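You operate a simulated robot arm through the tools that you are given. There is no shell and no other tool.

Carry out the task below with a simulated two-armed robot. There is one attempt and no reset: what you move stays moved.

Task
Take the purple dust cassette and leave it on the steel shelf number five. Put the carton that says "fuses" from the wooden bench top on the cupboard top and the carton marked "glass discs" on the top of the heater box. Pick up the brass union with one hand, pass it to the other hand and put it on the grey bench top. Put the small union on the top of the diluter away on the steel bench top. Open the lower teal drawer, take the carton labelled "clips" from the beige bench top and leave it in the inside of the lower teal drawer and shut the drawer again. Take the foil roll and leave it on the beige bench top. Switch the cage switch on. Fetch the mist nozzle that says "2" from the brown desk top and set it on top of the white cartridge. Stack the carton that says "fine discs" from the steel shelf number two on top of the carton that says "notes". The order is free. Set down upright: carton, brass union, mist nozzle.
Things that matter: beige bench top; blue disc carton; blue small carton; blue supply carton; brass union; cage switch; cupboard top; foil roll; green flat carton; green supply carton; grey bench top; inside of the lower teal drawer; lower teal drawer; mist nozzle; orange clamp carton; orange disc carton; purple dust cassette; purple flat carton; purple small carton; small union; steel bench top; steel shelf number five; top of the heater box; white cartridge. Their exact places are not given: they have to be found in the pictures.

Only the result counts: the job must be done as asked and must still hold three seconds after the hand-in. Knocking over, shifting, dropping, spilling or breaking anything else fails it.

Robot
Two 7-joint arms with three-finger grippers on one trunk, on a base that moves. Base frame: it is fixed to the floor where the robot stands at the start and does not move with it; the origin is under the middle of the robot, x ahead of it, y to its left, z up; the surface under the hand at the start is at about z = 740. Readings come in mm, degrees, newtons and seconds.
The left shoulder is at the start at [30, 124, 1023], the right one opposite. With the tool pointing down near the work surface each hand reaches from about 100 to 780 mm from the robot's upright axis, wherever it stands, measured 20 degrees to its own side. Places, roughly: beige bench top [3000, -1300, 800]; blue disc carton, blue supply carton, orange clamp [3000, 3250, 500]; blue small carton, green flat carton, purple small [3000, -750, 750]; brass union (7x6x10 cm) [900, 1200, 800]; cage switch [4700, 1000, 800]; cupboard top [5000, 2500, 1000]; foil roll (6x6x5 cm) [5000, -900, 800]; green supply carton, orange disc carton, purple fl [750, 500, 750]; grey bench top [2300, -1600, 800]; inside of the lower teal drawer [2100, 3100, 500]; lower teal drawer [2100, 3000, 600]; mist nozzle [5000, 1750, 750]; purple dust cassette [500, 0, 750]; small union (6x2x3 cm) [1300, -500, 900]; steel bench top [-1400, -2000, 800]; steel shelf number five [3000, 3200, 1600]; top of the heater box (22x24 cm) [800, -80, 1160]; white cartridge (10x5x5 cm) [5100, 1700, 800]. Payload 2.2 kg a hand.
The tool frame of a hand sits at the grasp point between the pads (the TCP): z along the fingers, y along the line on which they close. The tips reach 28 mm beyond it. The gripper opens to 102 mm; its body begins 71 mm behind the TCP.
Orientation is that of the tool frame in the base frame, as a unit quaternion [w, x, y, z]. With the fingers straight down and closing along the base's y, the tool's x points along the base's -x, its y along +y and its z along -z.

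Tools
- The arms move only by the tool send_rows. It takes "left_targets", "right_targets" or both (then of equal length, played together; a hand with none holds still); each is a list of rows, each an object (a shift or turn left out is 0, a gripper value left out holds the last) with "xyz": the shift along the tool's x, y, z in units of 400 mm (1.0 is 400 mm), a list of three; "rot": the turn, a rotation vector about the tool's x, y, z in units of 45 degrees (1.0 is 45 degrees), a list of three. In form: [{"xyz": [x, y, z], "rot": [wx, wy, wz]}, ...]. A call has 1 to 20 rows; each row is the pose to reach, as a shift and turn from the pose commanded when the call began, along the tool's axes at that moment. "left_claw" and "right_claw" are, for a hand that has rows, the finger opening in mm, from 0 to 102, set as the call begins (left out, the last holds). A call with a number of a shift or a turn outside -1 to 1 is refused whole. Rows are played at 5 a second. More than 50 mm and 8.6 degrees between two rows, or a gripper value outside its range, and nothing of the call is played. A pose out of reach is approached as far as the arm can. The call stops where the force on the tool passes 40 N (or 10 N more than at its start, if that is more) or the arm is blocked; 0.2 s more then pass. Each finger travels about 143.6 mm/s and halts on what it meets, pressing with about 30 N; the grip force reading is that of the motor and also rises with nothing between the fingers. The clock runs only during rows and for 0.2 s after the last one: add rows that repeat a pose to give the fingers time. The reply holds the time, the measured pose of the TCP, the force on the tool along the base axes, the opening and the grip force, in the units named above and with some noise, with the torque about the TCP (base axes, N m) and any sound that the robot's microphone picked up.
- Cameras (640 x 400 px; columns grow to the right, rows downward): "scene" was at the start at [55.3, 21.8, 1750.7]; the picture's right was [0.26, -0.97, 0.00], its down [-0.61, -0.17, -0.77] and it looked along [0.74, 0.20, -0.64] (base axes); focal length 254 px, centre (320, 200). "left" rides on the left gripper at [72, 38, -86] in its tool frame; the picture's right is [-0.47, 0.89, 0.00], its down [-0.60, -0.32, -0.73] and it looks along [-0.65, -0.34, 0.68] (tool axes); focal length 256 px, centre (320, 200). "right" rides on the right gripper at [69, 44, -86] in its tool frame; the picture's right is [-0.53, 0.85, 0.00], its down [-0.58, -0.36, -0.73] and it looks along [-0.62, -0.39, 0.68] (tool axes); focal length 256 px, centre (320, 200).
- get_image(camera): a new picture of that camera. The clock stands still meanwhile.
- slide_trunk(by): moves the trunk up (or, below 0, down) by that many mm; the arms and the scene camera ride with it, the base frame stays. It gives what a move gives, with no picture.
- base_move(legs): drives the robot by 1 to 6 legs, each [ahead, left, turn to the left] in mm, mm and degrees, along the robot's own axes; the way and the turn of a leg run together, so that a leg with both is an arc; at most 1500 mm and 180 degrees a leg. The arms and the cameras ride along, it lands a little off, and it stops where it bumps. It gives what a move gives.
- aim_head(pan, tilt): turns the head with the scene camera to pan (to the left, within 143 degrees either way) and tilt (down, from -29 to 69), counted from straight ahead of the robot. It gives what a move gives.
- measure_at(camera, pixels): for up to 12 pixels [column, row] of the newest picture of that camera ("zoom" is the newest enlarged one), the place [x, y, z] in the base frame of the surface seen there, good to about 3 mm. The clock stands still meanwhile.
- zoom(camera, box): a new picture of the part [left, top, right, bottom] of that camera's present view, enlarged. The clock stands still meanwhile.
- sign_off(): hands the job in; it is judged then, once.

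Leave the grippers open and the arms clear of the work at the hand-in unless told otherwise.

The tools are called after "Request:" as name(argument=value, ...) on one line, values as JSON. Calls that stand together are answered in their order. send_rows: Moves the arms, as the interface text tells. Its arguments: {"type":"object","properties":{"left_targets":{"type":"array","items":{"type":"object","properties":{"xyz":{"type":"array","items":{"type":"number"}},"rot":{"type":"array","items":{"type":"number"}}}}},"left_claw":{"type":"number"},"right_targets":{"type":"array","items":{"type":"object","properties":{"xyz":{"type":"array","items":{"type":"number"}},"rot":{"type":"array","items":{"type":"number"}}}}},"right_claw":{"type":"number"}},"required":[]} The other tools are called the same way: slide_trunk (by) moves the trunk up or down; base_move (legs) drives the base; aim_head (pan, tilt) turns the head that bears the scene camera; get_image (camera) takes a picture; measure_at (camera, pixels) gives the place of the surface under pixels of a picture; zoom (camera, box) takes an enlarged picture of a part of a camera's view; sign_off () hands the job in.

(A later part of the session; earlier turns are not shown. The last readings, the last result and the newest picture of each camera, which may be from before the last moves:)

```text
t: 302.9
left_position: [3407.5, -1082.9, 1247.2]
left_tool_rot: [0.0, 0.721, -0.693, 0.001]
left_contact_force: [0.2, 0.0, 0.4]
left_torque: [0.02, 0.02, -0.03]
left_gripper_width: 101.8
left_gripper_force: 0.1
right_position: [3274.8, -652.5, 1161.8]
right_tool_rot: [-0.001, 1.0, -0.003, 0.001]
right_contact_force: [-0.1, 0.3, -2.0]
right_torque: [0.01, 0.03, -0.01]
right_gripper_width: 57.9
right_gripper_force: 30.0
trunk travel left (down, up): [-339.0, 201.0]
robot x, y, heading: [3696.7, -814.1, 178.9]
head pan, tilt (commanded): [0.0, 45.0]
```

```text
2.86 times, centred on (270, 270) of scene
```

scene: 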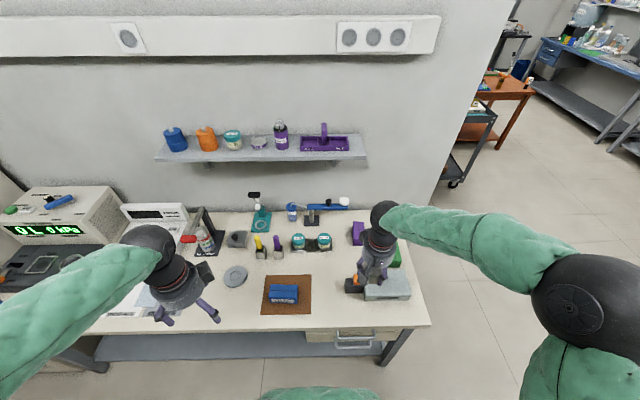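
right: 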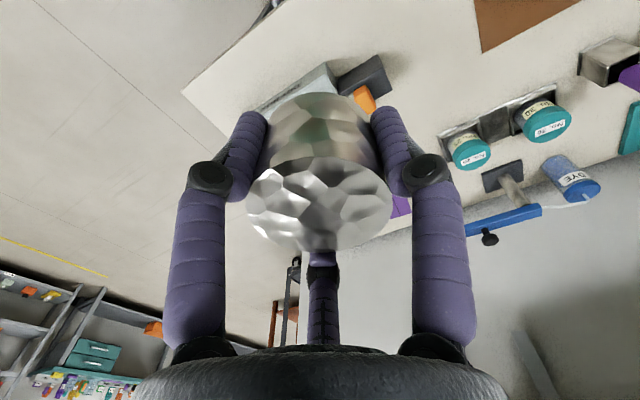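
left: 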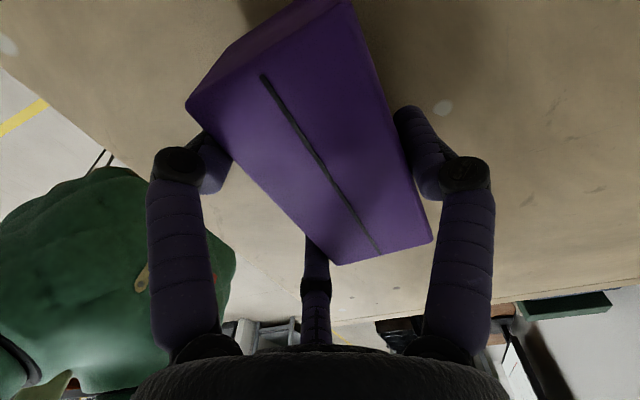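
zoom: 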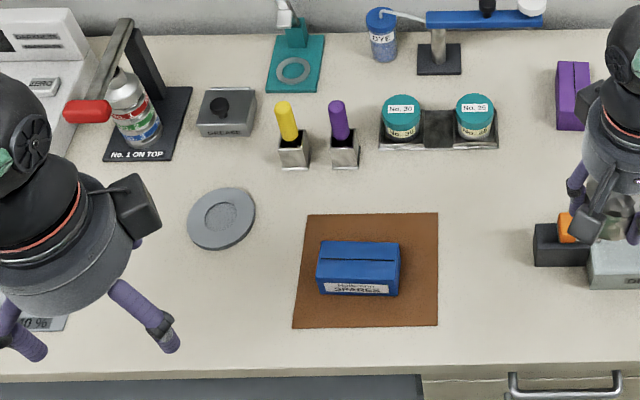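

Free spot: between mat (y<−839) and the black block (y>−700). I move the roll above (3228,−775), then descend.

Request:
send_rows(right_targets=[{"xyz": [-0.04, 0.1, 0.02]}, {"xyz": [-0.08, 0.2, 0.05]}, {"xyz": [-0.115, 0.3075, 0.1]}, {"xyz": [-0.115, 0.3075, 0.2]}, {"xyz": [-0.115, 0.3075, 0.3]}, {"xyz": [-0.115, 0.3075, 0.4]}, {"xyz": [-0.115, 0.3075, 0.5]}, {"xyz": [-0.115, 0.3075, 0.6]}, {"xyz": [-0.115, 0.3075, 0.7]}, {"xyz": [-0.115, 0.3075, 0.76]}, {"xyz": [-0.115, 0.3075, 0.76]}])

Request:
get_image(camera="right")

Request:
get_image(camera="scene")

```text
t: 305.2
left_position: [3407.3, -1085.0, 1248.3]
left_tool_rot: [0.0, 0.721, -0.692, 0.0]
left_contact_force: [0.5, -0.4, 0.5]
left_torque: [0.04, -0.04, 0.01]
left_gripper_width: 101.9
left_gripper_force: 0.1
right_position: [3228.8, -774.5, 856.9]
right_tool_rot: [-0.001, 1.0, -0.003, 0.0]
right_contact_force: [0.0, 0.2, -0.6]
right_torque: [-0.02, 0.02, -0.05]
right_gripper_width: 57.8
right_gripper_force: 29.8
trunk travel left (down, up): [-339.0, 201.0]
robot x, y, heading: [3696.1, -816.3, 178.7]
head pan, tilt (commanded): [0.0, 45.0]
```

```text
taken
```

right: 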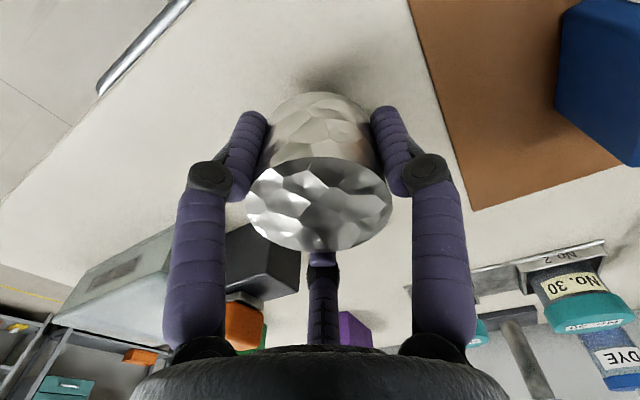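

```text
taken
```

scene: 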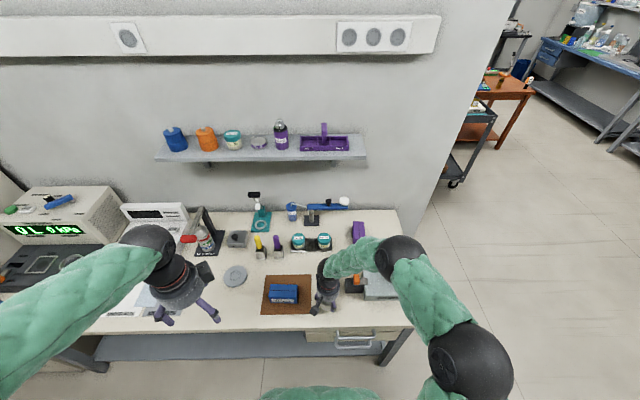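

Clear spot below. I lower the last 27 mm.

Request:
send_rows(right_targets=[{"xyz": [0, 0, 0.03]}, {"xyz": [0, 0, 0.055]}, {"xyz": [0, 0, 0.064]}, {"xyz": [0, 0, 0.068]}, {"xyz": [0, 0, 0.068]}])

```text
t: 306.4
left_position: [3407.9, -1084.4, 1247.1]
left_tool_rot: [0.0, 0.722, -0.692, 0.0]
left_contact_force: [0.2, -0.2, 0.4]
left_torque: [-0.01, 0.0, -0.01]
left_gripper_width: 102.0
left_gripper_force: 0.0
right_position: [3229.1, -775.7, 829.5]
right_tool_rot: [-0.002, 1.0, -0.002, 0.001]
right_contact_force: [0.4, -0.3, 1.6]
right_torque: [-0.03, 0.09, 0.03]
right_gripper_width: 57.8
right_gripper_force: 29.5
trunk travel left (down, up): [-339.0, 201.0]
robot x, y, heading: [3697.7, -815.5, 178.9]
head pan, tilt (commanded): [0.0, 45.0]
```

Touching (1.6 N). I release to 80 mm opening and rise.

Request:
send_rows(right_targets=[{"xyz": [0, 0, 0.002]}, {"xyz": [0, 0, 0.002]}, {"xyz": [0, 0, 0.002]}, {"xyz": [0, 0, -0.05]}, {"xyz": [0, 0, -0.15]}, {"xyz": [0, 0, -0.25]}, {"xyz": [0, 0, -0.35]}, {"xyz": [0, 0, -0.45]}, {"xyz": [0, 0, -0.55]}], right_claw=82)

Request:
get_image(camera="right")

```text
t: 308.4
left_position: [3408.0, -1084.9, 1247.7]
left_tool_rot: [0.0, 0.721, -0.693, 0.0]
left_contact_force: [-0.1, 0.4, -1.2]
left_torque: [-0.01, 0.02, 0.03]
left_gripper_width: 102.1
left_gripper_force: 0.0
right_position: [3232.7, -776.8, 1048.4]
right_tool_rot: [-0.001, 1.0, -0.003, 0.001]
right_contact_force: [-0.4, -0.4, 0.5]
right_torque: [0.01, -0.01, 0.01]
right_gripper_width: 82.3
right_gripper_force: 0.1
trunk travel left (down, up): [-339.0, 201.0]
robot x, y, heading: [3695.9, -812.2, 178.7]
head pan, tilt (commanded): [0.0, 45.0]
```

```text
taken
```

right: 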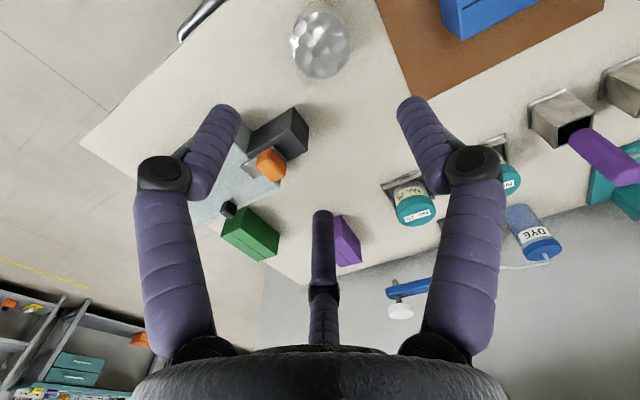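

Foil roll placed. Now the clips carton: I measure the purple and green cartons and zoom for labels.

Request:
measure_at(camera="right", pixels=[[350, 245], [340, 225], [355, 262], [250, 235], [230, 225], [265, 250], [240, 210], [345, 240]])

Request:
zoom(camera="scene", box=[330, 210, 430, 310])

```text
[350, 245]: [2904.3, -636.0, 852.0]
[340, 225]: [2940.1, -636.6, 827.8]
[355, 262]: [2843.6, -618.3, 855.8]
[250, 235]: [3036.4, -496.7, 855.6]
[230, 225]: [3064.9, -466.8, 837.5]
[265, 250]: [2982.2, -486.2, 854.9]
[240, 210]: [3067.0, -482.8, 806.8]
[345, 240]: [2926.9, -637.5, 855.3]
```

```text
4.00 times, centred on (380, 260) of scene
```

zoom: 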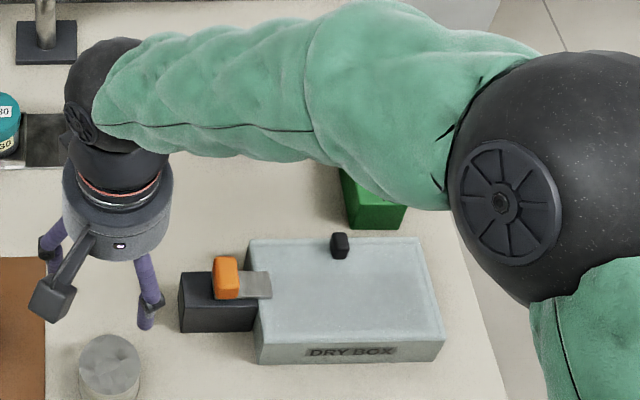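

I drive ahead 85 mm and extend the right hand over the purple carton to look from above.

Request:
base_move(legs=[[85, 0, 1]])

Request:
send_rows(right_targets=[{"xyz": [-0.08, -0.06, -0.03]}, {"xyz": [-0.16, -0.12, -0.06]}, {"xyz": [-0.24, -0.18, -0.08]}, {"xyz": [-0.32, -0.24, -0.08]}, {"xyz": [-0.4, -0.3, -0.08]}, {"xyz": [-0.45, -0.34, -0.08]}])

Request:
get_image(camera="right")

Request:
get_image(camera="scene")

```text
t: 309.5
left_position: [3328.7, -1088.8, 1247.0]
left_tool_rot: [-0.001, 0.728, -0.686, 0.0]
left_contact_force: [-0.5, -0.2, -0.4]
left_torque: [0.03, -0.03, 0.04]
left_gripper_width: 102.0
left_gripper_force: 0.0
right_position: [3147.6, -782.8, 1045.2]
right_tool_rot: [0.0, 1.0, 0.008, 0.002]
right_contact_force: [0.1, 0.7, -0.6]
right_torque: [0.0, -0.03, -0.01]
right_gripper_width: 82.0
right_gripper_force: 0.1
trunk travel left (down, up): [-339.0, 201.0]
robot x, y, heading: [3614.8, -813.9, 179.9]
head pan, tilt (commanded): [0.0, 45.0]
```

```text
t: 310.9
left_position: [3329.2, -1088.3, 1247.8]
left_tool_rot: [-0.001, 0.727, -0.686, 0.001]
left_contact_force: [0.7, 0.5, 0.6]
left_torque: [-0.01, -0.02, 0.0]
left_gripper_width: 101.8
left_gripper_force: 0.0
right_position: [2968.3, -652.0, 1078.4]
right_tool_rot: [0.0, 1.0, 0.006, 0.002]
right_contact_force: [-0.3, 0.4, -0.9]
right_torque: [-0.01, 0.0, 0.0]
right_gripper_width: 82.2
right_gripper_force: 0.1
trunk travel left (down, up): [-339.0, 201.0]
robot x, y, heading: [3614.8, -812.5, 180.0]
head pan, tilt (commanded): [0.0, 45.0]
```

```text
taken
```

right: 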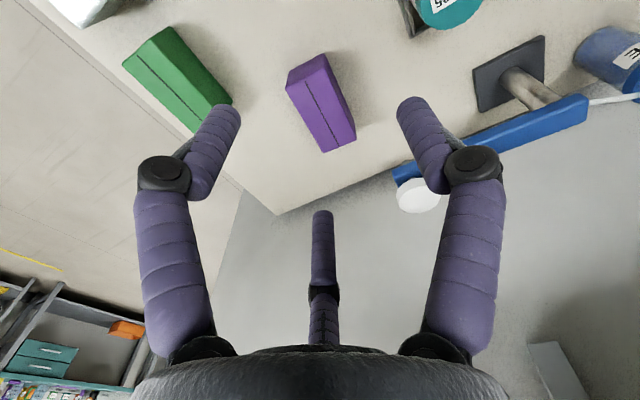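

```text
taken
```

scene: 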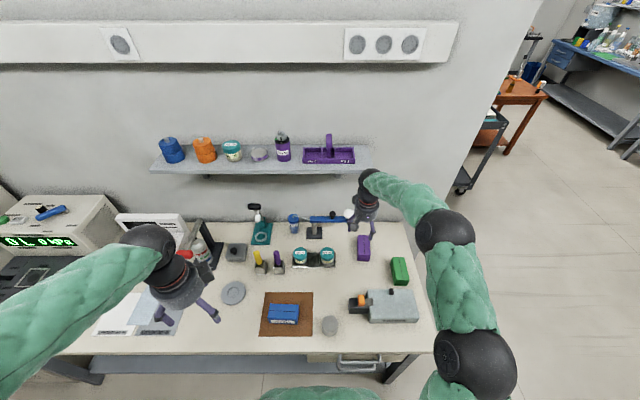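

Request:
zoom(camera="right", box=[260, 40, 380, 160])

Request:
measure_at(camera="zoom", pixels=[[190, 95], [262, 58], [350, 300], [270, 335], [260, 200], [370, 260], [290, 60], [180, 130], [320, 150]])

```text
3.33 times, centred on (320, 100) of right
```

zoom: 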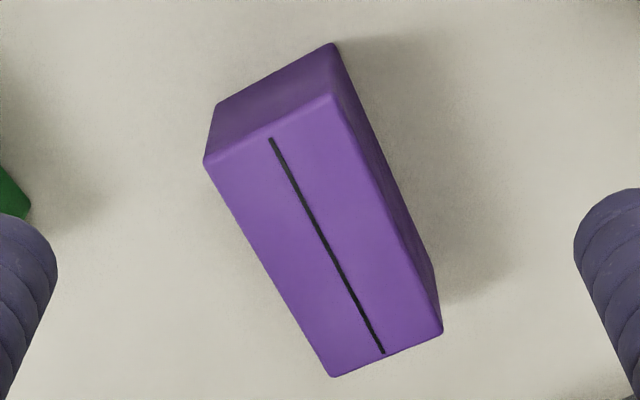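

```text
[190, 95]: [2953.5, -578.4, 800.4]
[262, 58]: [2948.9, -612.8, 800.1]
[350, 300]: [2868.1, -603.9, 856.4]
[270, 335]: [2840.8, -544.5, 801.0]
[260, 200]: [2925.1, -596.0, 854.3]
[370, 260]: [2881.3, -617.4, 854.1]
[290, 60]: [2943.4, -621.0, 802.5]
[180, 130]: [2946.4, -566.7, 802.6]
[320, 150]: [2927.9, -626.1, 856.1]
```

Request:
measure_at(camera="zoom", pixels=[[213, 165], [327, 105], [435, 328], [337, 369], [325, 240], [225, 110], [330, 60], [430, 270]])

```text
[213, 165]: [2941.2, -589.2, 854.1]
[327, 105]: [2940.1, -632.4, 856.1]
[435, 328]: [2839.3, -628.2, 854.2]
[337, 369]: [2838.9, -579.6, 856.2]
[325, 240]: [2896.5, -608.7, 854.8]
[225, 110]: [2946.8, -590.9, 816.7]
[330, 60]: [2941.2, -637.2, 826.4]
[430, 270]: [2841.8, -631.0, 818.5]
```

Purple carton centre ≈ (2890,−607), 49 wide, top 856, turned ~−4°. I align above it.

Request:
send_rows(right_targets=[{"xyz": [-0.04, -0.03, 0.08], "rot": [0, 0, 0.03]}, {"xyz": [-0.08, -0.05, 0.17], "rot": [0, 0, 0.06]}, {"xyz": [-0.12, -0.08, 0.26], "rot": [0, 0, 0.09]}, {"xyz": [-0.16, -0.11, 0.35], "rot": [0, 0, 0.105]}, {"xyz": [-0.1935, -0.1335, 0.445], "rot": [0, 0, 0.105]}, {"xyz": [-0.1935, -0.1335, 0.445], "rot": [0, 0, 0.105]}], right_claw=102)

Request:
get_image(camera="right")

```text
t: 312.3
left_position: [3331.1, -1088.7, 1247.8]
left_tool_rot: [0.001, 0.727, -0.687, 0.0]
left_contact_force: [0.7, 0.9, -0.1]
left_torque: [0.01, 0.0, 0.0]
left_gripper_width: 102.3
left_gripper_force: 0.1
right_position: [2889.9, -595.7, 899.6]
right_tool_rot: [-0.001, 0.999, -0.035, 0.0]
right_contact_force: [-0.3, -0.5, -0.2]
right_torque: [0.01, 0.02, -0.02]
right_gripper_width: 101.8
right_gripper_force: 0.2
trunk travel left (down, up): [-339.0, 201.0]
robot x, y, heading: [3615.7, -812.5, 179.5]
head pan, tilt (commanded): [0.0, 45.0]
```

```text
taken
```

right: 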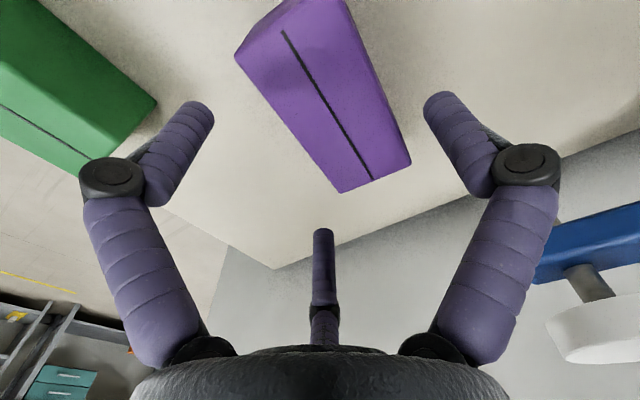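

Request:
send_rows(right_targets=[{"xyz": [0, 0.008, 0.05]}, {"xyz": [0, 0.008, 0.1]}, {"xyz": [0, 0.008, 0.135]}, {"xyz": [0, 0.008, 0.1515]}, {"xyz": [0, 0.008, 0.1515]}])

Request:
get_image(camera="right")

```text
t: 313.5
left_position: [3331.2, -1086.6, 1247.3]
left_tool_rot: [0.0, 0.727, -0.687, 0.0]
left_contact_force: [-0.2, 1.3, -0.1]
left_torque: [-0.01, -0.01, 0.0]
left_gripper_width: 101.9
left_gripper_force: 0.1
right_position: [2887.1, -599.6, 839.4]
right_tool_rot: [-0.001, 0.999, -0.036, 0.001]
right_contact_force: [0.1, 0.0, -0.6]
right_torque: [-0.05, -0.03, 0.0]
right_gripper_width: 101.8
right_gripper_force: 0.0
trunk travel left (down, up): [-339.0, 201.0]
robot x, y, heading: [3616.9, -810.1, 179.9]
head pan, tilt (commanded): [0.0, 45.0]
```

```text
taken
```

right: 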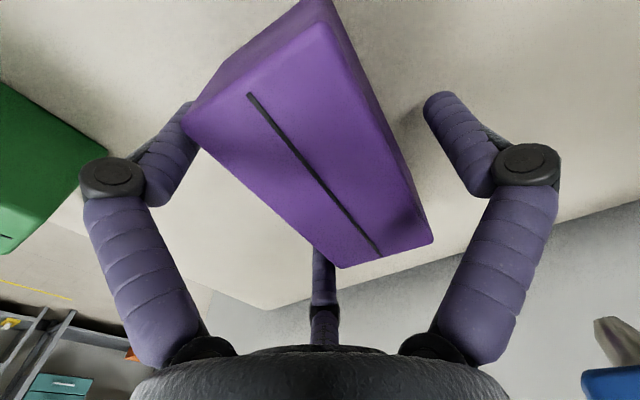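

Same picture as with the fuses carton — well placed. I close, then lift gently.

Request:
send_rows(right_targets=[{}, {}, {}, {}], right_claw=20)

Request:
send_rows(right_targets=[{"xyz": [0, 0, -0.02]}, {"xyz": [0, 0, -0.08]}, {"xyz": [0, 0, -0.17]}, {"xyz": [0, 0, -0.27]}, {"xyz": [0, 0, -0.37]}, {"xyz": [0, 0, -0.47]}, {"xyz": [0, 0, -0.57]}, {"xyz": [0, 0, -0.65]}])

Request:
get_image(camera="right")

Request:
zoom(camera="scene", box=[320, 150, 460, 300])

```text
t: 314.5
left_position: [3330.9, -1087.4, 1246.7]
left_tool_rot: [0.0, 0.728, -0.686, 0.0]
left_contact_force: [0.4, -0.4, 0.2]
left_torque: [-0.01, 0.02, 0.0]
left_gripper_width: 102.0
left_gripper_force: 0.0
right_position: [2888.4, -598.6, 840.8]
right_tool_rot: [-0.001, 0.999, -0.036, -0.001]
right_contact_force: [-3.0, 1.2, 7.2]
right_torque: [-0.04, -0.03, 0.07]
right_gripper_width: 76.6
right_gripper_force: 30.2
trunk travel left (down, up): [-339.0, 201.0]
robot x, y, heading: [3614.7, -812.1, 179.5]
head pan, tilt (commanded): [0.0, 45.0]
```

```text
t: 316.3
left_position: [3329.9, -1089.1, 1246.2]
left_tool_rot: [-0.001, 0.728, -0.686, -0.001]
left_contact_force: [-0.2, -0.6, -0.1]
left_torque: [0.02, 0.01, 0.01]
left_gripper_width: 102.2
left_gripper_force: 0.0
right_position: [2886.4, -603.2, 1100.9]
right_tool_rot: [0.0, 0.999, -0.034, 0.001]
right_contact_force: [0.9, -0.2, -1.4]
right_torque: [0.06, 0.02, 0.01]
right_gripper_width: 76.2
right_gripper_force: 30.3
trunk travel left (down, up): [-339.0, 201.0]
robot x, y, heading: [3615.2, -812.1, 179.9]
head pan, tilt (commanded): [0.0, 45.0]
```

```text
taken
```

right: 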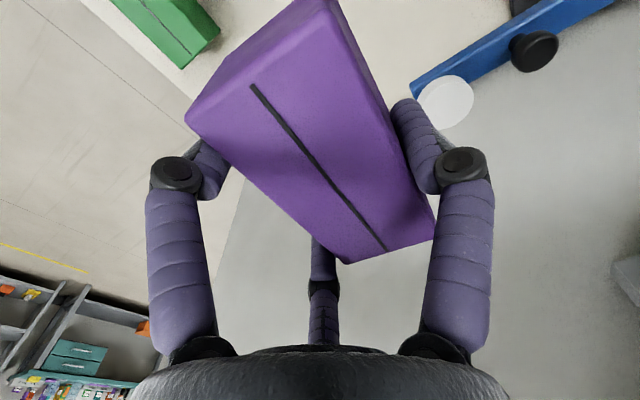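

```text
2.67 times, centred on (390, 225) of scene
```

zoom: 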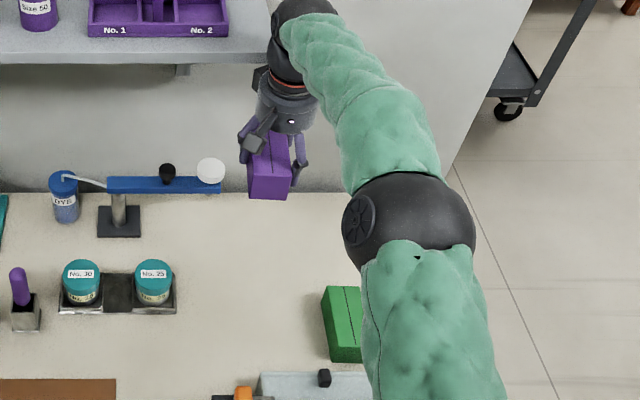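

The carton is held. I retract it toward me while turning it +40° so the head camera can read its label.

Request:
send_rows(right_targets=[{"xyz": [0.09, 0.01, -0.02], "rot": [0, 0, 0.11]}, {"xyz": [0.18, 0.02, -0.04], "rot": [0, 0, 0.22]}, {"xyz": [0.28, 0.03, -0.06], "rot": [0, 0, 0.33]}, {"xyz": [0.38, 0.04, -0.08], "rot": [0, 0, 0.45]}, {"xyz": [0.48, 0.05, -0.1], "rot": [0, 0, 0.57]}, {"xyz": [0.58, 0.06, -0.12], "rot": [0, 0, 0.68]}, {"xyz": [0.67, 0.07, -0.14], "rot": [0, 0, 0.79]}, {"xyz": [0.75, 0.075, -0.15], "rot": [0, 0, 0.89]}])

Request:
aim_head(pan=-20, tilt=45)

Request:
get_image(camera="scene")

```text
t: 318.1
left_position: [3330.4, -1088.5, 1247.2]
left_tool_rot: [0.0, 0.727, -0.686, 0.0]
left_contact_force: [0.6, 0.3, 0.1]
left_torque: [-0.02, 0.01, 0.0]
left_gripper_width: 102.1
left_gripper_force: 0.0
right_position: [3186.2, -647.7, 1159.7]
right_tool_rot: [-0.001, 0.927, -0.376, 0.0]
right_contact_force: [0.3, 0.1, -0.3]
right_torque: [0.03, 0.0, 0.0]
right_gripper_width: 76.6
right_gripper_force: 30.2
trunk travel left (down, up): [-339.0, 201.0]
robot x, y, heading: [3617.0, -813.3, 179.7]
head pan, tilt (commanded): [0.0, 45.0]
```

```text
t: 318.9
left_position: [3331.7, -1088.3, 1247.5]
left_tool_rot: [0.0, 0.727, -0.686, 0.0]
left_contact_force: [0.4, 0.5, -0.8]
left_torque: [-0.02, -0.02, 0.01]
left_gripper_width: 102.0
left_gripper_force: 0.1
right_position: [3185.2, -649.3, 1160.1]
right_tool_rot: [-0.001, 0.927, -0.375, 0.0]
right_contact_force: [-0.2, -0.3, -1.3]
right_torque: [0.01, -0.01, 0.02]
right_gripper_width: 76.5
right_gripper_force: 29.5
trunk travel left (down, up): [-339.0, 201.0]
robot x, y, heading: [3615.6, -812.8, 180.1]
head pan, tilt (commanded): [-20.0, 45.0]
```

```text
taken
```

scene: 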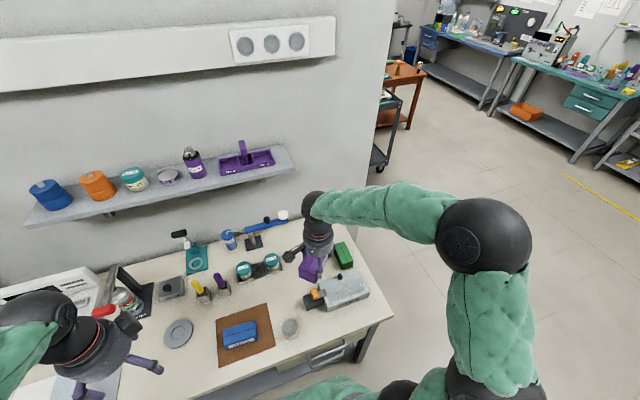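

Request:
zoom(camera="scene", box=[285, 235, 345, 295])

Request:
zoom(camera="scene", box=[325, 230, 375, 280])

```text
6.67 times, centred on (315, 265) of scene
```

zoom: 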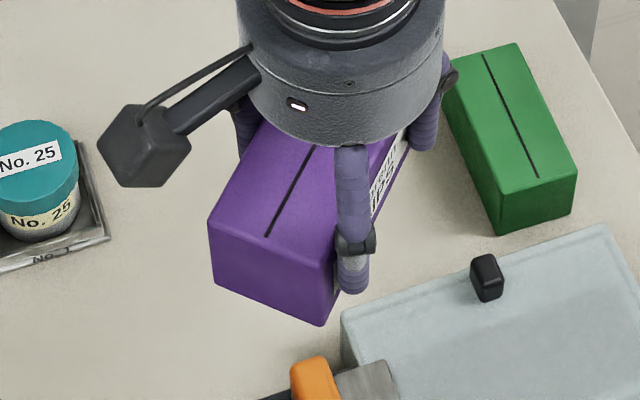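

```text
8.00 times, centred on (350, 255) of scene
```

zoom: 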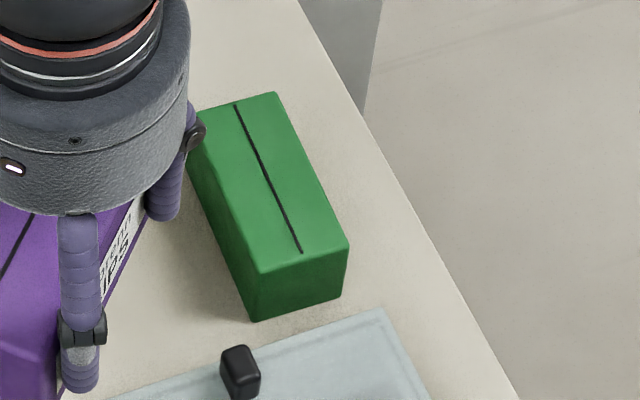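

The label ends "…IPS" — it is CLIPS. I turn it back, then drive right (toward +y) and ahead to the teal bench.

Request:
send_rows(right_targets=[{"xyz": [0, 0, -0.02], "rot": [0, 0, -0.15]}, {"xyz": [0, 0, -0.04], "rot": [0, 0, -0.3]}, {"xyz": [0, 0, -0.06], "rot": [0, 0, -0.45]}, {"xyz": [0, 0, -0.08], "rot": [0, 0, -0.6]}, {"xyz": [0, 0, -0.1], "rot": [0, 0, -0.75]}, {"xyz": [0, 0, -0.12], "rot": [0, 0, -0.89]}])

Request:
base_move(legs=[[-60, 0, 0], [0, -1500, 0], [0, -1300, 0]])

Request:
aim_head(pan=0, tilt=30)

Request:
get_image(camera="scene")

```text
t: 320.4
left_position: [3330.5, -1088.3, 1247.9]
left_tool_rot: [0.0, 0.728, -0.686, 0.0]
left_contact_force: [0.1, 0.5, 0.2]
left_torque: [-0.01, 0.03, 0.01]
left_gripper_width: 102.2
left_gripper_force: 0.0
right_position: [3184.7, -652.0, 1208.7]
right_tool_rot: [-0.001, 0.999, -0.033, 0.001]
right_contact_force: [-0.3, -0.2, -1.6]
right_torque: [0.05, 0.0, -0.01]
right_gripper_width: 76.2
right_gripper_force: 29.7
trunk travel left (down, up): [-339.0, 201.0]
robot x, y, heading: [3617.2, -808.0, 179.9]
head pan, tilt (commanded): [-20.0, 45.0]
```

```text
t: 334.3
left_position: [3463.8, 1666.1, 1247.4]
left_tool_rot: [0.0, 0.72, -0.694, 0.0]
left_contact_force: [0.6, 0.6, 0.0]
left_torque: [-0.05, -0.01, -0.01]
left_gripper_width: 101.7
left_gripper_force: 0.1
right_position: [3328.2, 2104.3, 1208.5]
right_tool_rot: [0.0, 0.999, -0.046, 0.001]
right_contact_force: [0.3, 0.1, -1.3]
right_torque: [-0.02, -0.01, -0.01]
right_gripper_width: 76.6
right_gripper_force: 29.9
trunk travel left (down, up): [-339.0, 201.0]
robot x, y, heading: [3756.8, 1934.0, 178.7]
head pan, tilt (commanded): [-20.0, 45.0]
```

```text
t: 335.1
left_position: [3463.1, 1664.5, 1246.7]
left_tool_rot: [0.0, 0.72, -0.694, -0.001]
left_contact_force: [-0.4, 0.2, -0.6]
left_torque: [0.03, 0.01, 0.0]
left_gripper_width: 102.0
left_gripper_force: 0.0
right_position: [3326.5, 2104.5, 1207.4]
right_tool_rot: [-0.002, 0.999, -0.045, 0.001]
right_contact_force: [0.0, 0.0, -2.2]
right_torque: [0.02, -0.03, -0.03]
right_gripper_width: 76.3
right_gripper_force: 30.0
trunk travel left (down, up): [-339.0, 201.0]
robot x, y, heading: [3756.7, 1935.0, 178.5]
head pan, tilt (commanded): [0.0, 30.0]
```

```text
taken
```

scene: 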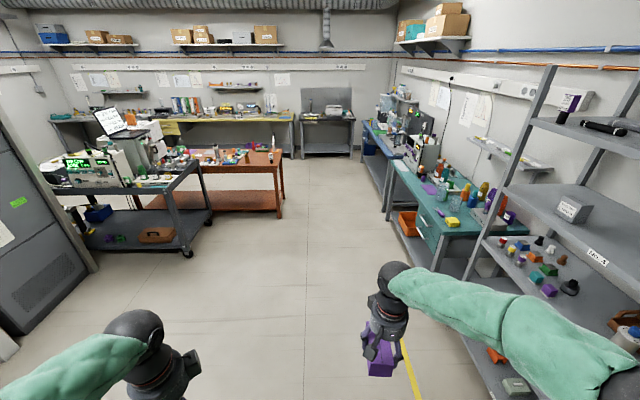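

The way is clear. I drive ahead ~1620 mm to x≈2130 and turn right to face the teal bench.

Request:
base_move(legs=[[0, 0, 1.3], [1500, 0, 0], [120, 0, 0], [0, 0, -90]])

Request:
aim_head(pan=0, tilt=40)

Request:
get_image(camera="scene")

```text
t: 347.4
left_position: [1891.2, 2227.1, 1247.9]
left_tool_rot: [0.0, -0.03, 1.0, 0.001]
left_contact_force: [-1.1, 0.5, -0.2]
left_torque: [-0.02, 0.01, -0.01]
left_gripper_width: 102.3
left_gripper_force: 0.0
right_position: [2328.0, 2373.8, 1207.3]
right_tool_rot: [0.001, -0.683, 0.73, -0.001]
right_contact_force: [-0.4, 0.3, -1.5]
right_torque: [0.0, -0.02, 0.0]
right_gripper_width: 76.5
right_gripper_force: 29.9
trunk travel left (down, up): [-339.0, 201.0]
robot x, y, heading: [2167.0, 1943.2, 89.9]
head pan, tilt (commanded): [0.0, 30.0]
```

```text
t: 348.1
left_position: [1892.0, 2227.8, 1248.4]
left_tool_rot: [0.0, -0.029, 1.0, 0.0]
left_contact_force: [-0.1, 0.4, -0.4]
left_torque: [-0.03, 0.01, 0.0]
left_gripper_width: 102.2
left_gripper_force: 0.0
right_position: [2327.1, 2372.2, 1208.4]
right_tool_rot: [0.0, -0.683, 0.73, -0.002]
right_contact_force: [-0.5, 1.0, -0.8]
right_torque: [0.01, -0.01, 0.03]
right_gripper_width: 76.7
right_gripper_force: 30.2
trunk travel left (down, up): [-339.0, 201.0]
robot x, y, heading: [2169.2, 1942.6, 90.0]
head pan, tilt (commanded): [0.0, 40.0]
```

```text
taken
```

scene: 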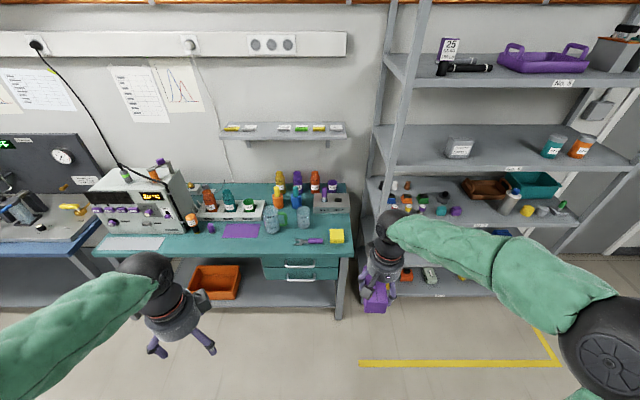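

Request:
zoom(camera="scene", box=[255, 245, 355, 305])

Request:
measure_at(camera="zoom", pixels=[[215, 132], [285, 132], [350, 130], [215, 218], [285, 218], [350, 218], [285, 200], [70, 180], [525, 180], [285, 240], [60, 230], [540, 100]])

```text
6.40 times, centred on (305, 275) of scene
```

zoom: 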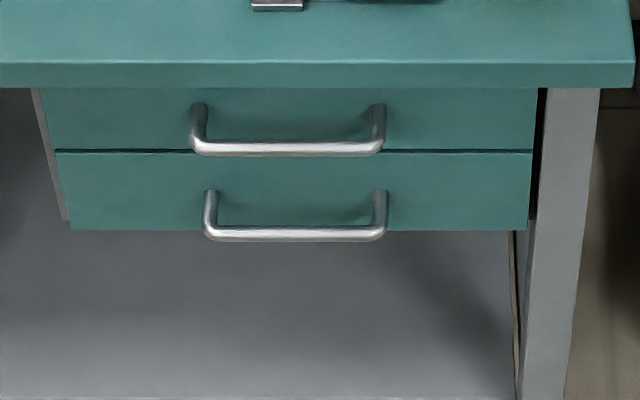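

```text
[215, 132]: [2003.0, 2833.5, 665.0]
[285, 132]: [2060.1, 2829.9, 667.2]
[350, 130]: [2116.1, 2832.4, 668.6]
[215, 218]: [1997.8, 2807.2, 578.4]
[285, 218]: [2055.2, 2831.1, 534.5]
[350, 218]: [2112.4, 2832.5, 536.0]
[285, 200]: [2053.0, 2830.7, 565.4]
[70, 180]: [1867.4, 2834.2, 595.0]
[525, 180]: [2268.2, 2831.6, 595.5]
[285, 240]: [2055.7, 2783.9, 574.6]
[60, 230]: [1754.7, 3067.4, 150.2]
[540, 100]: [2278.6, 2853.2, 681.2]
```

Lower drawer front: y≈2832, x 1858–2275; its bar handle: centre (2058, 2786, 575), stand-off ~40 mm. I'll grip it with the left hand horizontal. First I extend the left hand ahead.

Request:
send_rows(left_targets=[{"xyz": [-0.06, 0.09, 0.03]}, {"xyz": [-0.12, 0.18, 0.06]}, {"xyz": [-0.18, 0.28, 0.09]}, {"xyz": [-0.24, 0.38, 0.12]}, {"xyz": [-0.3, 0.48, 0.15]}, {"xyz": [-0.36, 0.58, 0.18]}, {"xyz": [-0.41, 0.67, 0.21]}, {"xyz": [-0.46, 0.76, 0.245]}], left_claw=50)

Request:
send_rows(left_targets=[{"rot": [-0.17, 0, 0]}, {"rot": [-0.34, 0, 0]}, {"rot": [-0.51, 0, 0]}, {"rot": [-0.68, 0, 0]}, {"rot": [-0.85, 0, 0]}, {"rot": [-1.0, 0, 0]}])

Request:
send_rows(left_targets=[{"rot": [-0.17, 0, 0]}, {"rot": [-0.34, 0, 0]}, {"rot": [-0.51, 0, 0]}, {"rot": [-0.68, 0, 0]}, {"rot": [-0.85, 0, 0]}, {"rot": [-1.0, 0, 0]}])

Request:
get_image(camera="scene")

```text
t: 349.9
left_position: [2057.8, 2544.6, 1147.7]
left_tool_rot: [0.0, -0.031, 1.0, -0.001]
left_contact_force: [-0.1, 1.0, -0.6]
left_torque: [-0.06, 0.0, 0.02]
left_gripper_width: 50.2
left_gripper_force: 0.0
right_position: [2329.3, 2373.9, 1206.5]
right_tool_rot: [-0.001, -0.683, 0.73, -0.001]
right_contact_force: [0.8, 1.8, -1.1]
right_torque: [-0.05, 0.01, 0.07]
right_gripper_width: 76.3
right_gripper_force: 30.4
trunk travel left (down, up): [-339.0, 201.0]
robot x, y, heading: [2167.3, 1941.7, 90.0]
head pan, tilt (commanded): [0.0, 40.0]
```

```text
t: 351.3
left_position: [2055.9, 2542.3, 1150.7]
left_tool_rot: [-0.011, -0.028, 0.923, 0.383]
left_contact_force: [-0.5, -0.2, -0.4]
left_torque: [-0.04, -0.03, -0.01]
left_gripper_width: 50.3
left_gripper_force: 0.1
right_position: [2327.2, 2372.0, 1208.2]
right_tool_rot: [0.0, -0.684, 0.729, -0.001]
right_contact_force: [-0.9, -0.5, -1.1]
right_torque: [0.0, -0.03, 0.0]
right_gripper_width: 76.6
right_gripper_force: 30.7
trunk travel left (down, up): [-339.0, 201.0]
robot x, y, heading: [2164.7, 1940.5, 90.0]
head pan, tilt (commanded): [0.0, 40.0]
```

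```text
t: 352.7
left_position: [2074.2, 2542.1, 1157.4]
left_tool_rot: [-0.025, -0.025, 0.708, 0.705]
left_contact_force: [0.2, 0.1, 1.0]
left_torque: [-0.04, -0.01, -0.03]
left_gripper_width: 50.1
left_gripper_force: 0.1
left hand out of reach, approached as far as the arm can: row 6
right_position: [2327.8, 2373.4, 1208.3]
right_tool_rot: [-0.001, -0.683, 0.731, 0.0]
right_contact_force: [0.1, -0.1, -0.4]
right_torque: [-0.01, 0.0, -0.01]
right_gripper_width: 76.5
right_gripper_force: 30.6
trunk travel left (down, up): [-339.0, 201.0]
robot x, y, heading: [2166.9, 1942.5, 90.0]
head pan, tilt (commanded): [0.0, 40.0]
```

```text
taken
```

scene: 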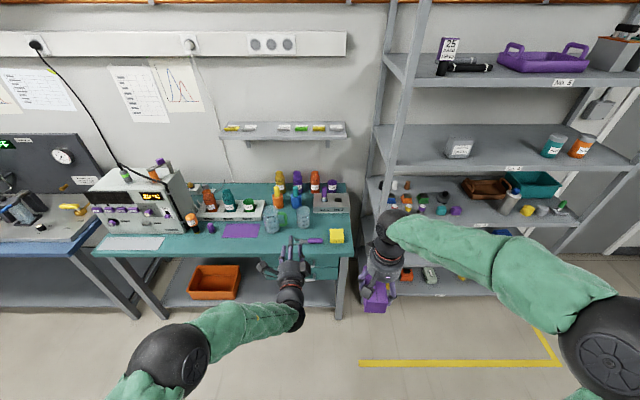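

The left hand is horizontal with its single finger on top. I lower the trunk fully.

Request:
slide_trunk(by=-338)

Request:
send_rows(left_targets=[{"xyz": [0, -0.08, 0]}, {"xyz": [0, -0.16, 0]}, {"xyz": [0, -0.24, 0]}, {"xyz": [0, -0.32, 0]}, {"xyz": [0, -0.4, 0]}, {"xyz": [0, -0.48, 0]}, {"xyz": [0, -0.56, 0]}, {"xyz": [0, -0.605, 0]}])

Request:
get_image(camera="scene")

```text
t: 356.0
left_position: [2073.5, 2541.4, 819.4]
left_tool_rot: [-0.025, -0.026, 0.709, 0.705]
left_contact_force: [0.2, -0.4, -0.1]
left_torque: [-0.02, 0.01, 0.01]
left_gripper_width: 50.1
left_gripper_force: 0.1
right_position: [2327.4, 2373.2, 870.4]
right_tool_rot: [0.001, -0.684, 0.73, -0.001]
right_contact_force: [-0.7, -0.4, -0.6]
right_torque: [-0.01, 0.0, -0.05]
right_gripper_width: 76.2
right_gripper_force: 30.1
trunk travel left (down, up): [-1.0, 539.0]
robot x, y, heading: [2167.3, 1941.6, 89.9]
head pan, tilt (commanded): [0.0, 40.0]
```

```text
t: 357.8
left_position: [2131.7, 2534.3, 618.3]
left_tool_rot: [-0.036, -0.037, 0.712, 0.7]
left_contact_force: [0.3, -0.5, -0.4]
left_torque: [-0.03, 0.01, -0.01]
left_gripper_width: 49.8
left_gripper_force: 0.0
left hand out of reach, approached as far as the arm can: row 1, 2, 3, 4, 5, 6, 7, 8
right_position: [2326.9, 2373.1, 870.5]
right_tool_rot: [0.0, -0.683, 0.73, -0.001]
right_contact_force: [0.2, 0.5, -1.6]
right_torque: [0.02, -0.06, 0.01]
right_gripper_width: 76.3
right_gripper_force: 30.1
trunk travel left (down, up): [-1.0, 539.0]
robot x, y, heading: [2168.7, 1942.9, 89.9]
head pan, tilt (commanded): [0.0, 40.0]
```

```text
taken
```

scene: 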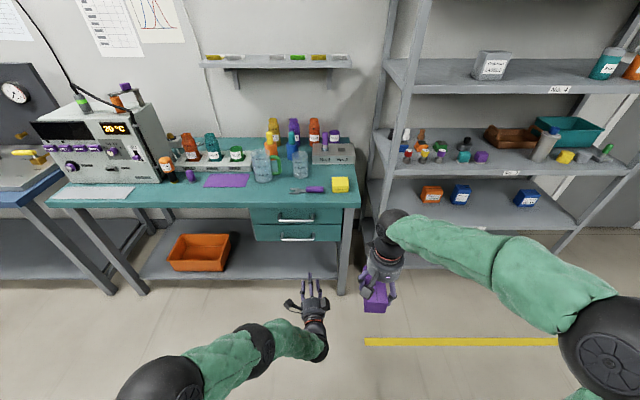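

It reaches z=618 with some drift to centre. I extend 100 mm forward and lower further.

Request:
send_rows(left_targets=[{"xyz": [0, -0.02, 0.06]}, {"xyz": [0, -0.04, 0.12]}, {"xyz": [0, -0.07, 0.18]}, {"xyz": [0, -0.1, 0.25]}, {"xyz": [0, -0.11, 0.25]}])

Request:
get_image(camera="left")

```text
t: 359.0
left_position: [2153.1, 2628.7, 582.9]
left_tool_rot: [-0.035, -0.035, 0.714, 0.698]
left_contact_force: [0.5, 0.4, 0.4]
left_torque: [0.06, -0.03, -0.03]
left_gripper_width: 50.0
left_gripper_force: 0.1
left hand out of reach, approached as far as the arm can: row 1, 2, 3, 4, 5
right_position: [2327.5, 2373.7, 869.8]
right_tool_rot: [0.0, -0.683, 0.73, -0.001]
right_contact_force: [-0.4, -0.1, -1.4]
right_torque: [-0.04, 0.0, 0.03]
right_gripper_width: 76.7
right_gripper_force: 30.1
trunk travel left (down, up): [-1.0, 539.0]
robot x, y, heading: [2164.8, 1941.2, 90.0]
head pan, tilt (commanded): [0.0, 40.0]
```

```text
taken
```

left: 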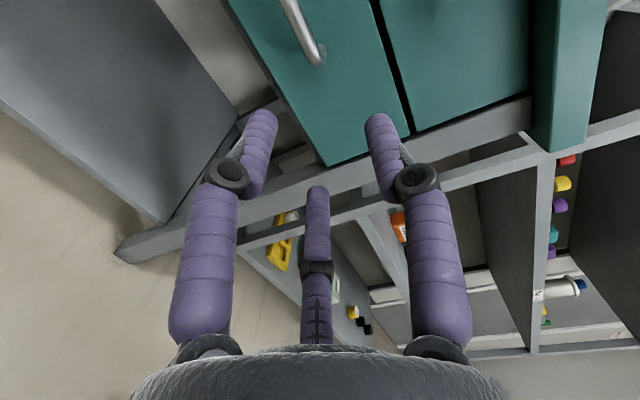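

I measure the handle bar in the left camera.

Request:
measure_at(camera="left", pixels=[[292, 10], [300, 30], [312, 52], [320, 50], [330, 100], [400, 60], [330, 160], [380, 40]])

Request:
zoom(camera="scene", box=[240, 200, 370, 260])

Request:
measure_at(camera="zoom", pixels=[[280, 200], [230, 200], [330, 200], [280, 198], [280, 112], [280, 160], [190, 205], [360, 205]])

```text
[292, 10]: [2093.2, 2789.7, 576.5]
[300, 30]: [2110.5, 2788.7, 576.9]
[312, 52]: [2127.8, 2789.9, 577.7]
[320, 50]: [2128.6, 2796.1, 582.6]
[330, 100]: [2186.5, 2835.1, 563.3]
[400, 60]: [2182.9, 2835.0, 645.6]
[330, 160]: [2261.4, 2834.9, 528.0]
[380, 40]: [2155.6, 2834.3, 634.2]
```

```text
4.92 times, centred on (305, 230) of scene
```

zoom: 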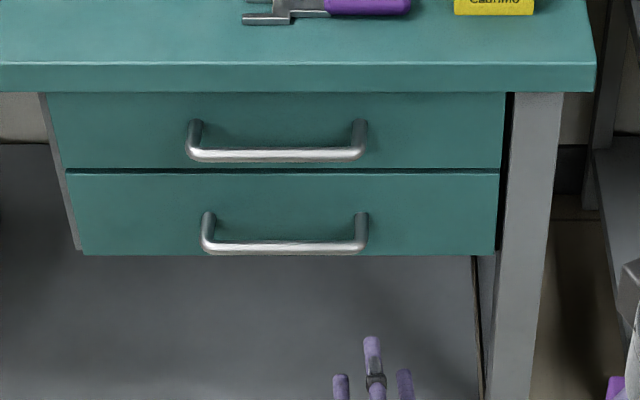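

```text
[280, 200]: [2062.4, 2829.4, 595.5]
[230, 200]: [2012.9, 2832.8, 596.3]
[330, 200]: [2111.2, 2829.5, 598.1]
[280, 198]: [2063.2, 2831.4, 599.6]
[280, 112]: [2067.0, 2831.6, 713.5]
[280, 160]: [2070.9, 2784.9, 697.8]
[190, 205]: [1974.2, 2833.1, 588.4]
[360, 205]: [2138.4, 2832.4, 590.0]
```

Bar centre ≈ (x 1987–2135, y 2789, z 579). I shift the base 92 mm left and 90 mm ahead and open the fingers to 80.

Request:
base_move(legs=[[0, 92, 0], [90, 0, 0]])

Request:
send_rows(left_targets=[{"xyz": [0, -0.01, 0]}, {"xyz": [0, -0.02, 0]}, {"xyz": [0, -0.03, 0]}], left_claw=80)

Request:
get_image(camera="left")

Request:
get_image(camera="scene")

```text
t: 360.8
left_position: [2062.0, 2721.7, 584.0]
left_tool_rot: [-0.034, -0.035, 0.714, 0.699]
left_contact_force: [0.9, 1.0, 0.4]
left_torque: [0.02, 0.01, 0.05]
left_gripper_width: 50.0
left_gripper_force: 0.0
right_position: [2238.1, 2466.1, 869.6]
right_tool_rot: [0.001, -0.682, 0.731, -0.001]
right_contact_force: [0.0, 0.3, -1.0]
right_torque: [-0.03, -0.02, 0.0]
right_gripper_width: 76.6
right_gripper_force: 29.9
trunk travel left (down, up): [-1.0, 539.0]
robot x, y, heading: [2080.3, 2034.3, 90.0]
head pan, tilt (commanded): [0.0, 40.0]
```

```text
t: 361.6
left_position: [2060.7, 2721.1, 573.9]
left_tool_rot: [-0.036, -0.037, 0.714, 0.698]
left_contact_force: [-0.4, -0.5, -0.6]
left_torque: [0.0, -0.05, 0.0]
left_gripper_width: 80.2
left_gripper_force: 0.1
right_position: [2237.1, 2465.8, 869.5]
right_tool_rot: [0.0, -0.682, 0.731, -0.001]
right_contact_force: [-0.6, -0.6, -1.0]
right_torque: [0.01, -0.01, 0.0]
right_gripper_width: 76.3
right_gripper_force: 30.2
trunk travel left (down, up): [-1.0, 539.0]
robot x, y, heading: [2075.0, 2039.7, 89.7]
head pan, tilt (commanded): [0.0, 40.0]
```

```text
taken
```

left: 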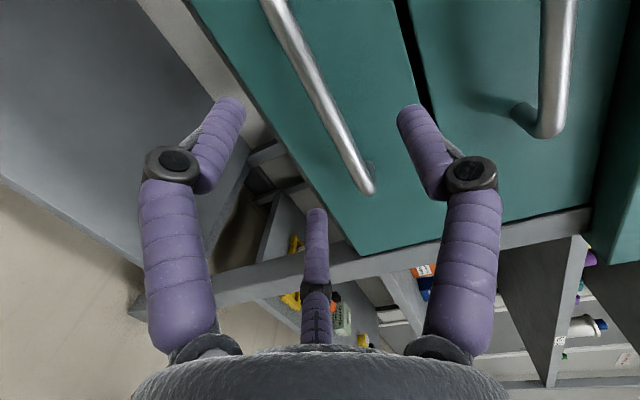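

```text
taken
```

scene: 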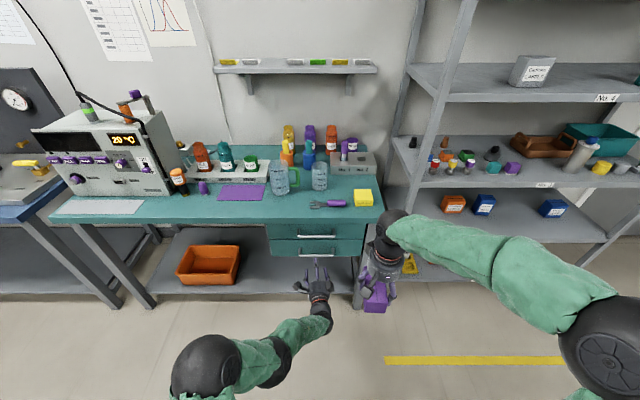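

The bar is between the upper finger and the lower two. I advance 60 mm.

Request:
send_rows(left_targets=[{"xyz": [0, 0, 0.05]}, {"xyz": [0, 0, 0.1]}, {"xyz": [0, 0, 0.14]}, {"xyz": [0, 0, 0.155]}, {"xyz": [0, 0, 0.155]}])

Request:
get_image(camera="left")

```text
t: 362.8
left_position: [2059.4, 2783.0, 572.4]
left_tool_rot: [-0.039, -0.04, 0.715, 0.696]
left_contact_force: [-0.6, 0.1, 0.5]
left_torque: [0.01, 0.03, 0.02]
left_gripper_width: 80.0
left_gripper_force: 0.1
left hand out of reach, approached as far as the arm can: row 2, 3, 4, 5
right_position: [2235.8, 2465.3, 869.3]
right_tool_rot: [0.0, -0.682, 0.731, -0.001]
right_contact_force: [0.9, -0.5, -0.9]
right_torque: [-0.03, -0.05, 0.01]
right_gripper_width: 76.3
right_gripper_force: 29.6
trunk travel left (down, up): [-1.0, 539.0]
robot x, y, heading: [2075.8, 2034.8, 89.8]
head pan, tilt (commanded): [0.0, 40.0]
```

```text
taken
```

left: 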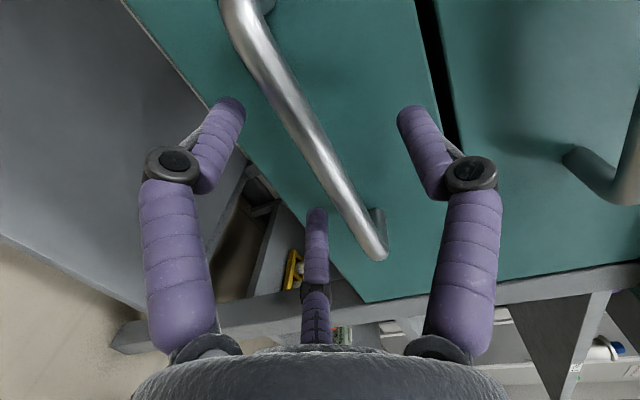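

The bar runs right through the TCP. I close the left hand on it.

Request:
send_rows(left_targets=[{}, {}, {}, {}, {}], left_claw=4)

Request:
get_image(camera="left")

```text
t: 364.0
left_position: [2059.9, 2781.6, 571.1]
left_tool_rot: [-0.038, -0.038, 0.716, 0.696]
left_contact_force: [-0.9, -4.4, -3.1]
left_torque: [-0.05, 0.09, 0.04]
left_gripper_width: 21.9
left_gripper_force: 44.5
right_position: [2237.5, 2465.5, 870.7]
right_tool_rot: [0.001, -0.682, 0.731, -0.001]
right_contact_force: [-0.7, 0.2, -1.2]
right_torque: [-0.02, -0.02, -0.03]
right_gripper_width: 76.7
right_gripper_force: 30.1
trunk travel left (down, up): [-1.0, 539.0]
robot x, y, heading: [2076.3, 2035.0, 89.8]
head pan, tilt (commanded): [0.0, 40.0]
```

```text
taken
```

left: 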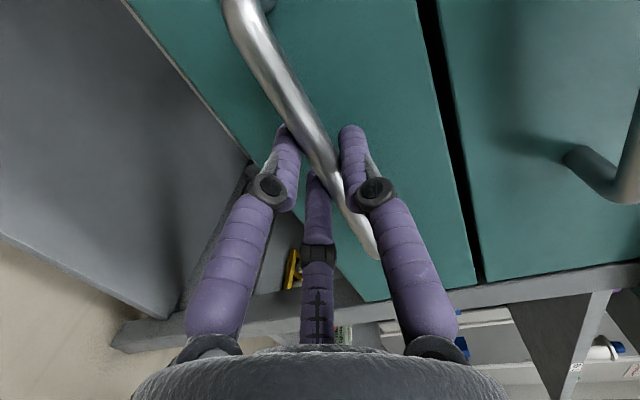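

Gripped at 22 mm. I pull by backing the base 80 mm first and check.

Request:
base_move(legs=[[-80, 0, 0]])

Request:
get_image(camera="scene")

Request:
get_image(camera="left")

```text
t: 365.1
left_position: [2059.4, 2703.4, 571.4]
left_tool_rot: [-0.037, -0.039, 0.716, 0.696]
left_contact_force: [-15.7, -1.8, -6.0]
left_torque: [-0.16, 0.12, 0.11]
left_gripper_width: 21.5
left_gripper_force: 45.2
right_position: [2237.0, 2385.3, 871.0]
right_tool_rot: [0.001, -0.682, 0.731, -0.001]
right_contact_force: [-0.1, 0.0, -0.7]
right_torque: [0.02, 0.0, -0.03]
right_gripper_width: 76.5
right_gripper_force: 29.9
trunk travel left (down, up): [-1.0, 539.0]
robot x, y, heading: [2079.3, 1955.9, 89.5]
head pan, tilt (commanded): [0.0, 40.0]
```

```text
taken
```

scene: 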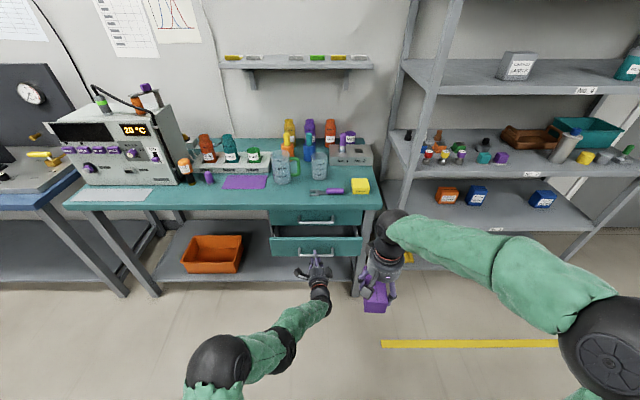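

```text
taken
```

left: 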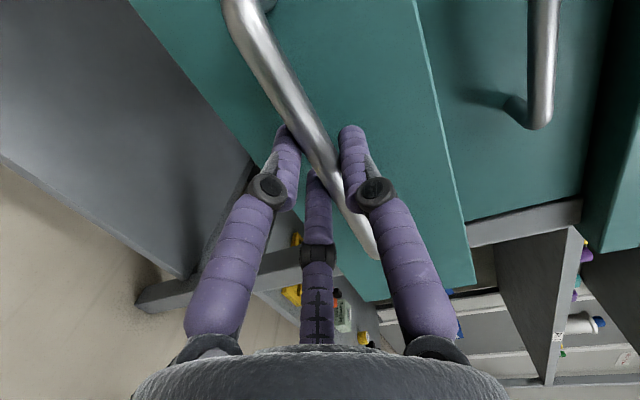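

The drawer is opening. I pull back another 170 mm.

Request:
base_move(legs=[[-170, 0, 0]])

Request:
get_image(camera="scene")

```text
t: 366.5
left_position: [2059.3, 2532.3, 571.5]
left_tool_rot: [-0.038, -0.038, 0.715, 0.697]
left_contact_force: [7.9, -1.1, 0.3]
left_torque: [-0.03, 0.04, -0.37]
left_gripper_width: 21.8
left_gripper_force: 44.6
right_position: [2238.4, 2216.4, 871.6]
right_tool_rot: [-0.001, -0.682, 0.731, -0.001]
right_contact_force: [0.6, 0.4, -1.7]
right_torque: [0.01, -0.02, 0.01]
right_gripper_width: 76.9
right_gripper_force: 29.9
trunk travel left (down, up): [-1.0, 539.0]
robot x, y, heading: [2075.6, 1785.7, 89.6]
head pan, tilt (commanded): [0.0, 40.0]
```

```text
taken
```

scene: 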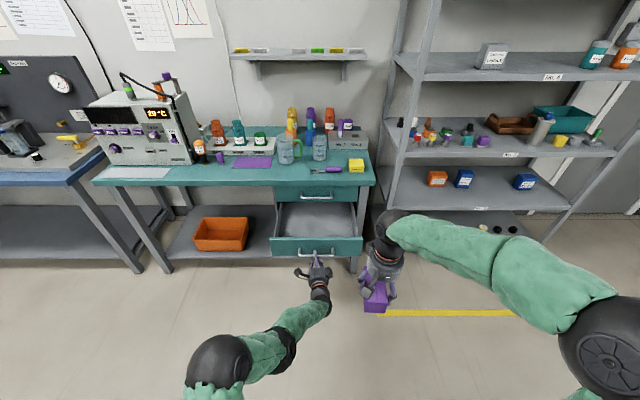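

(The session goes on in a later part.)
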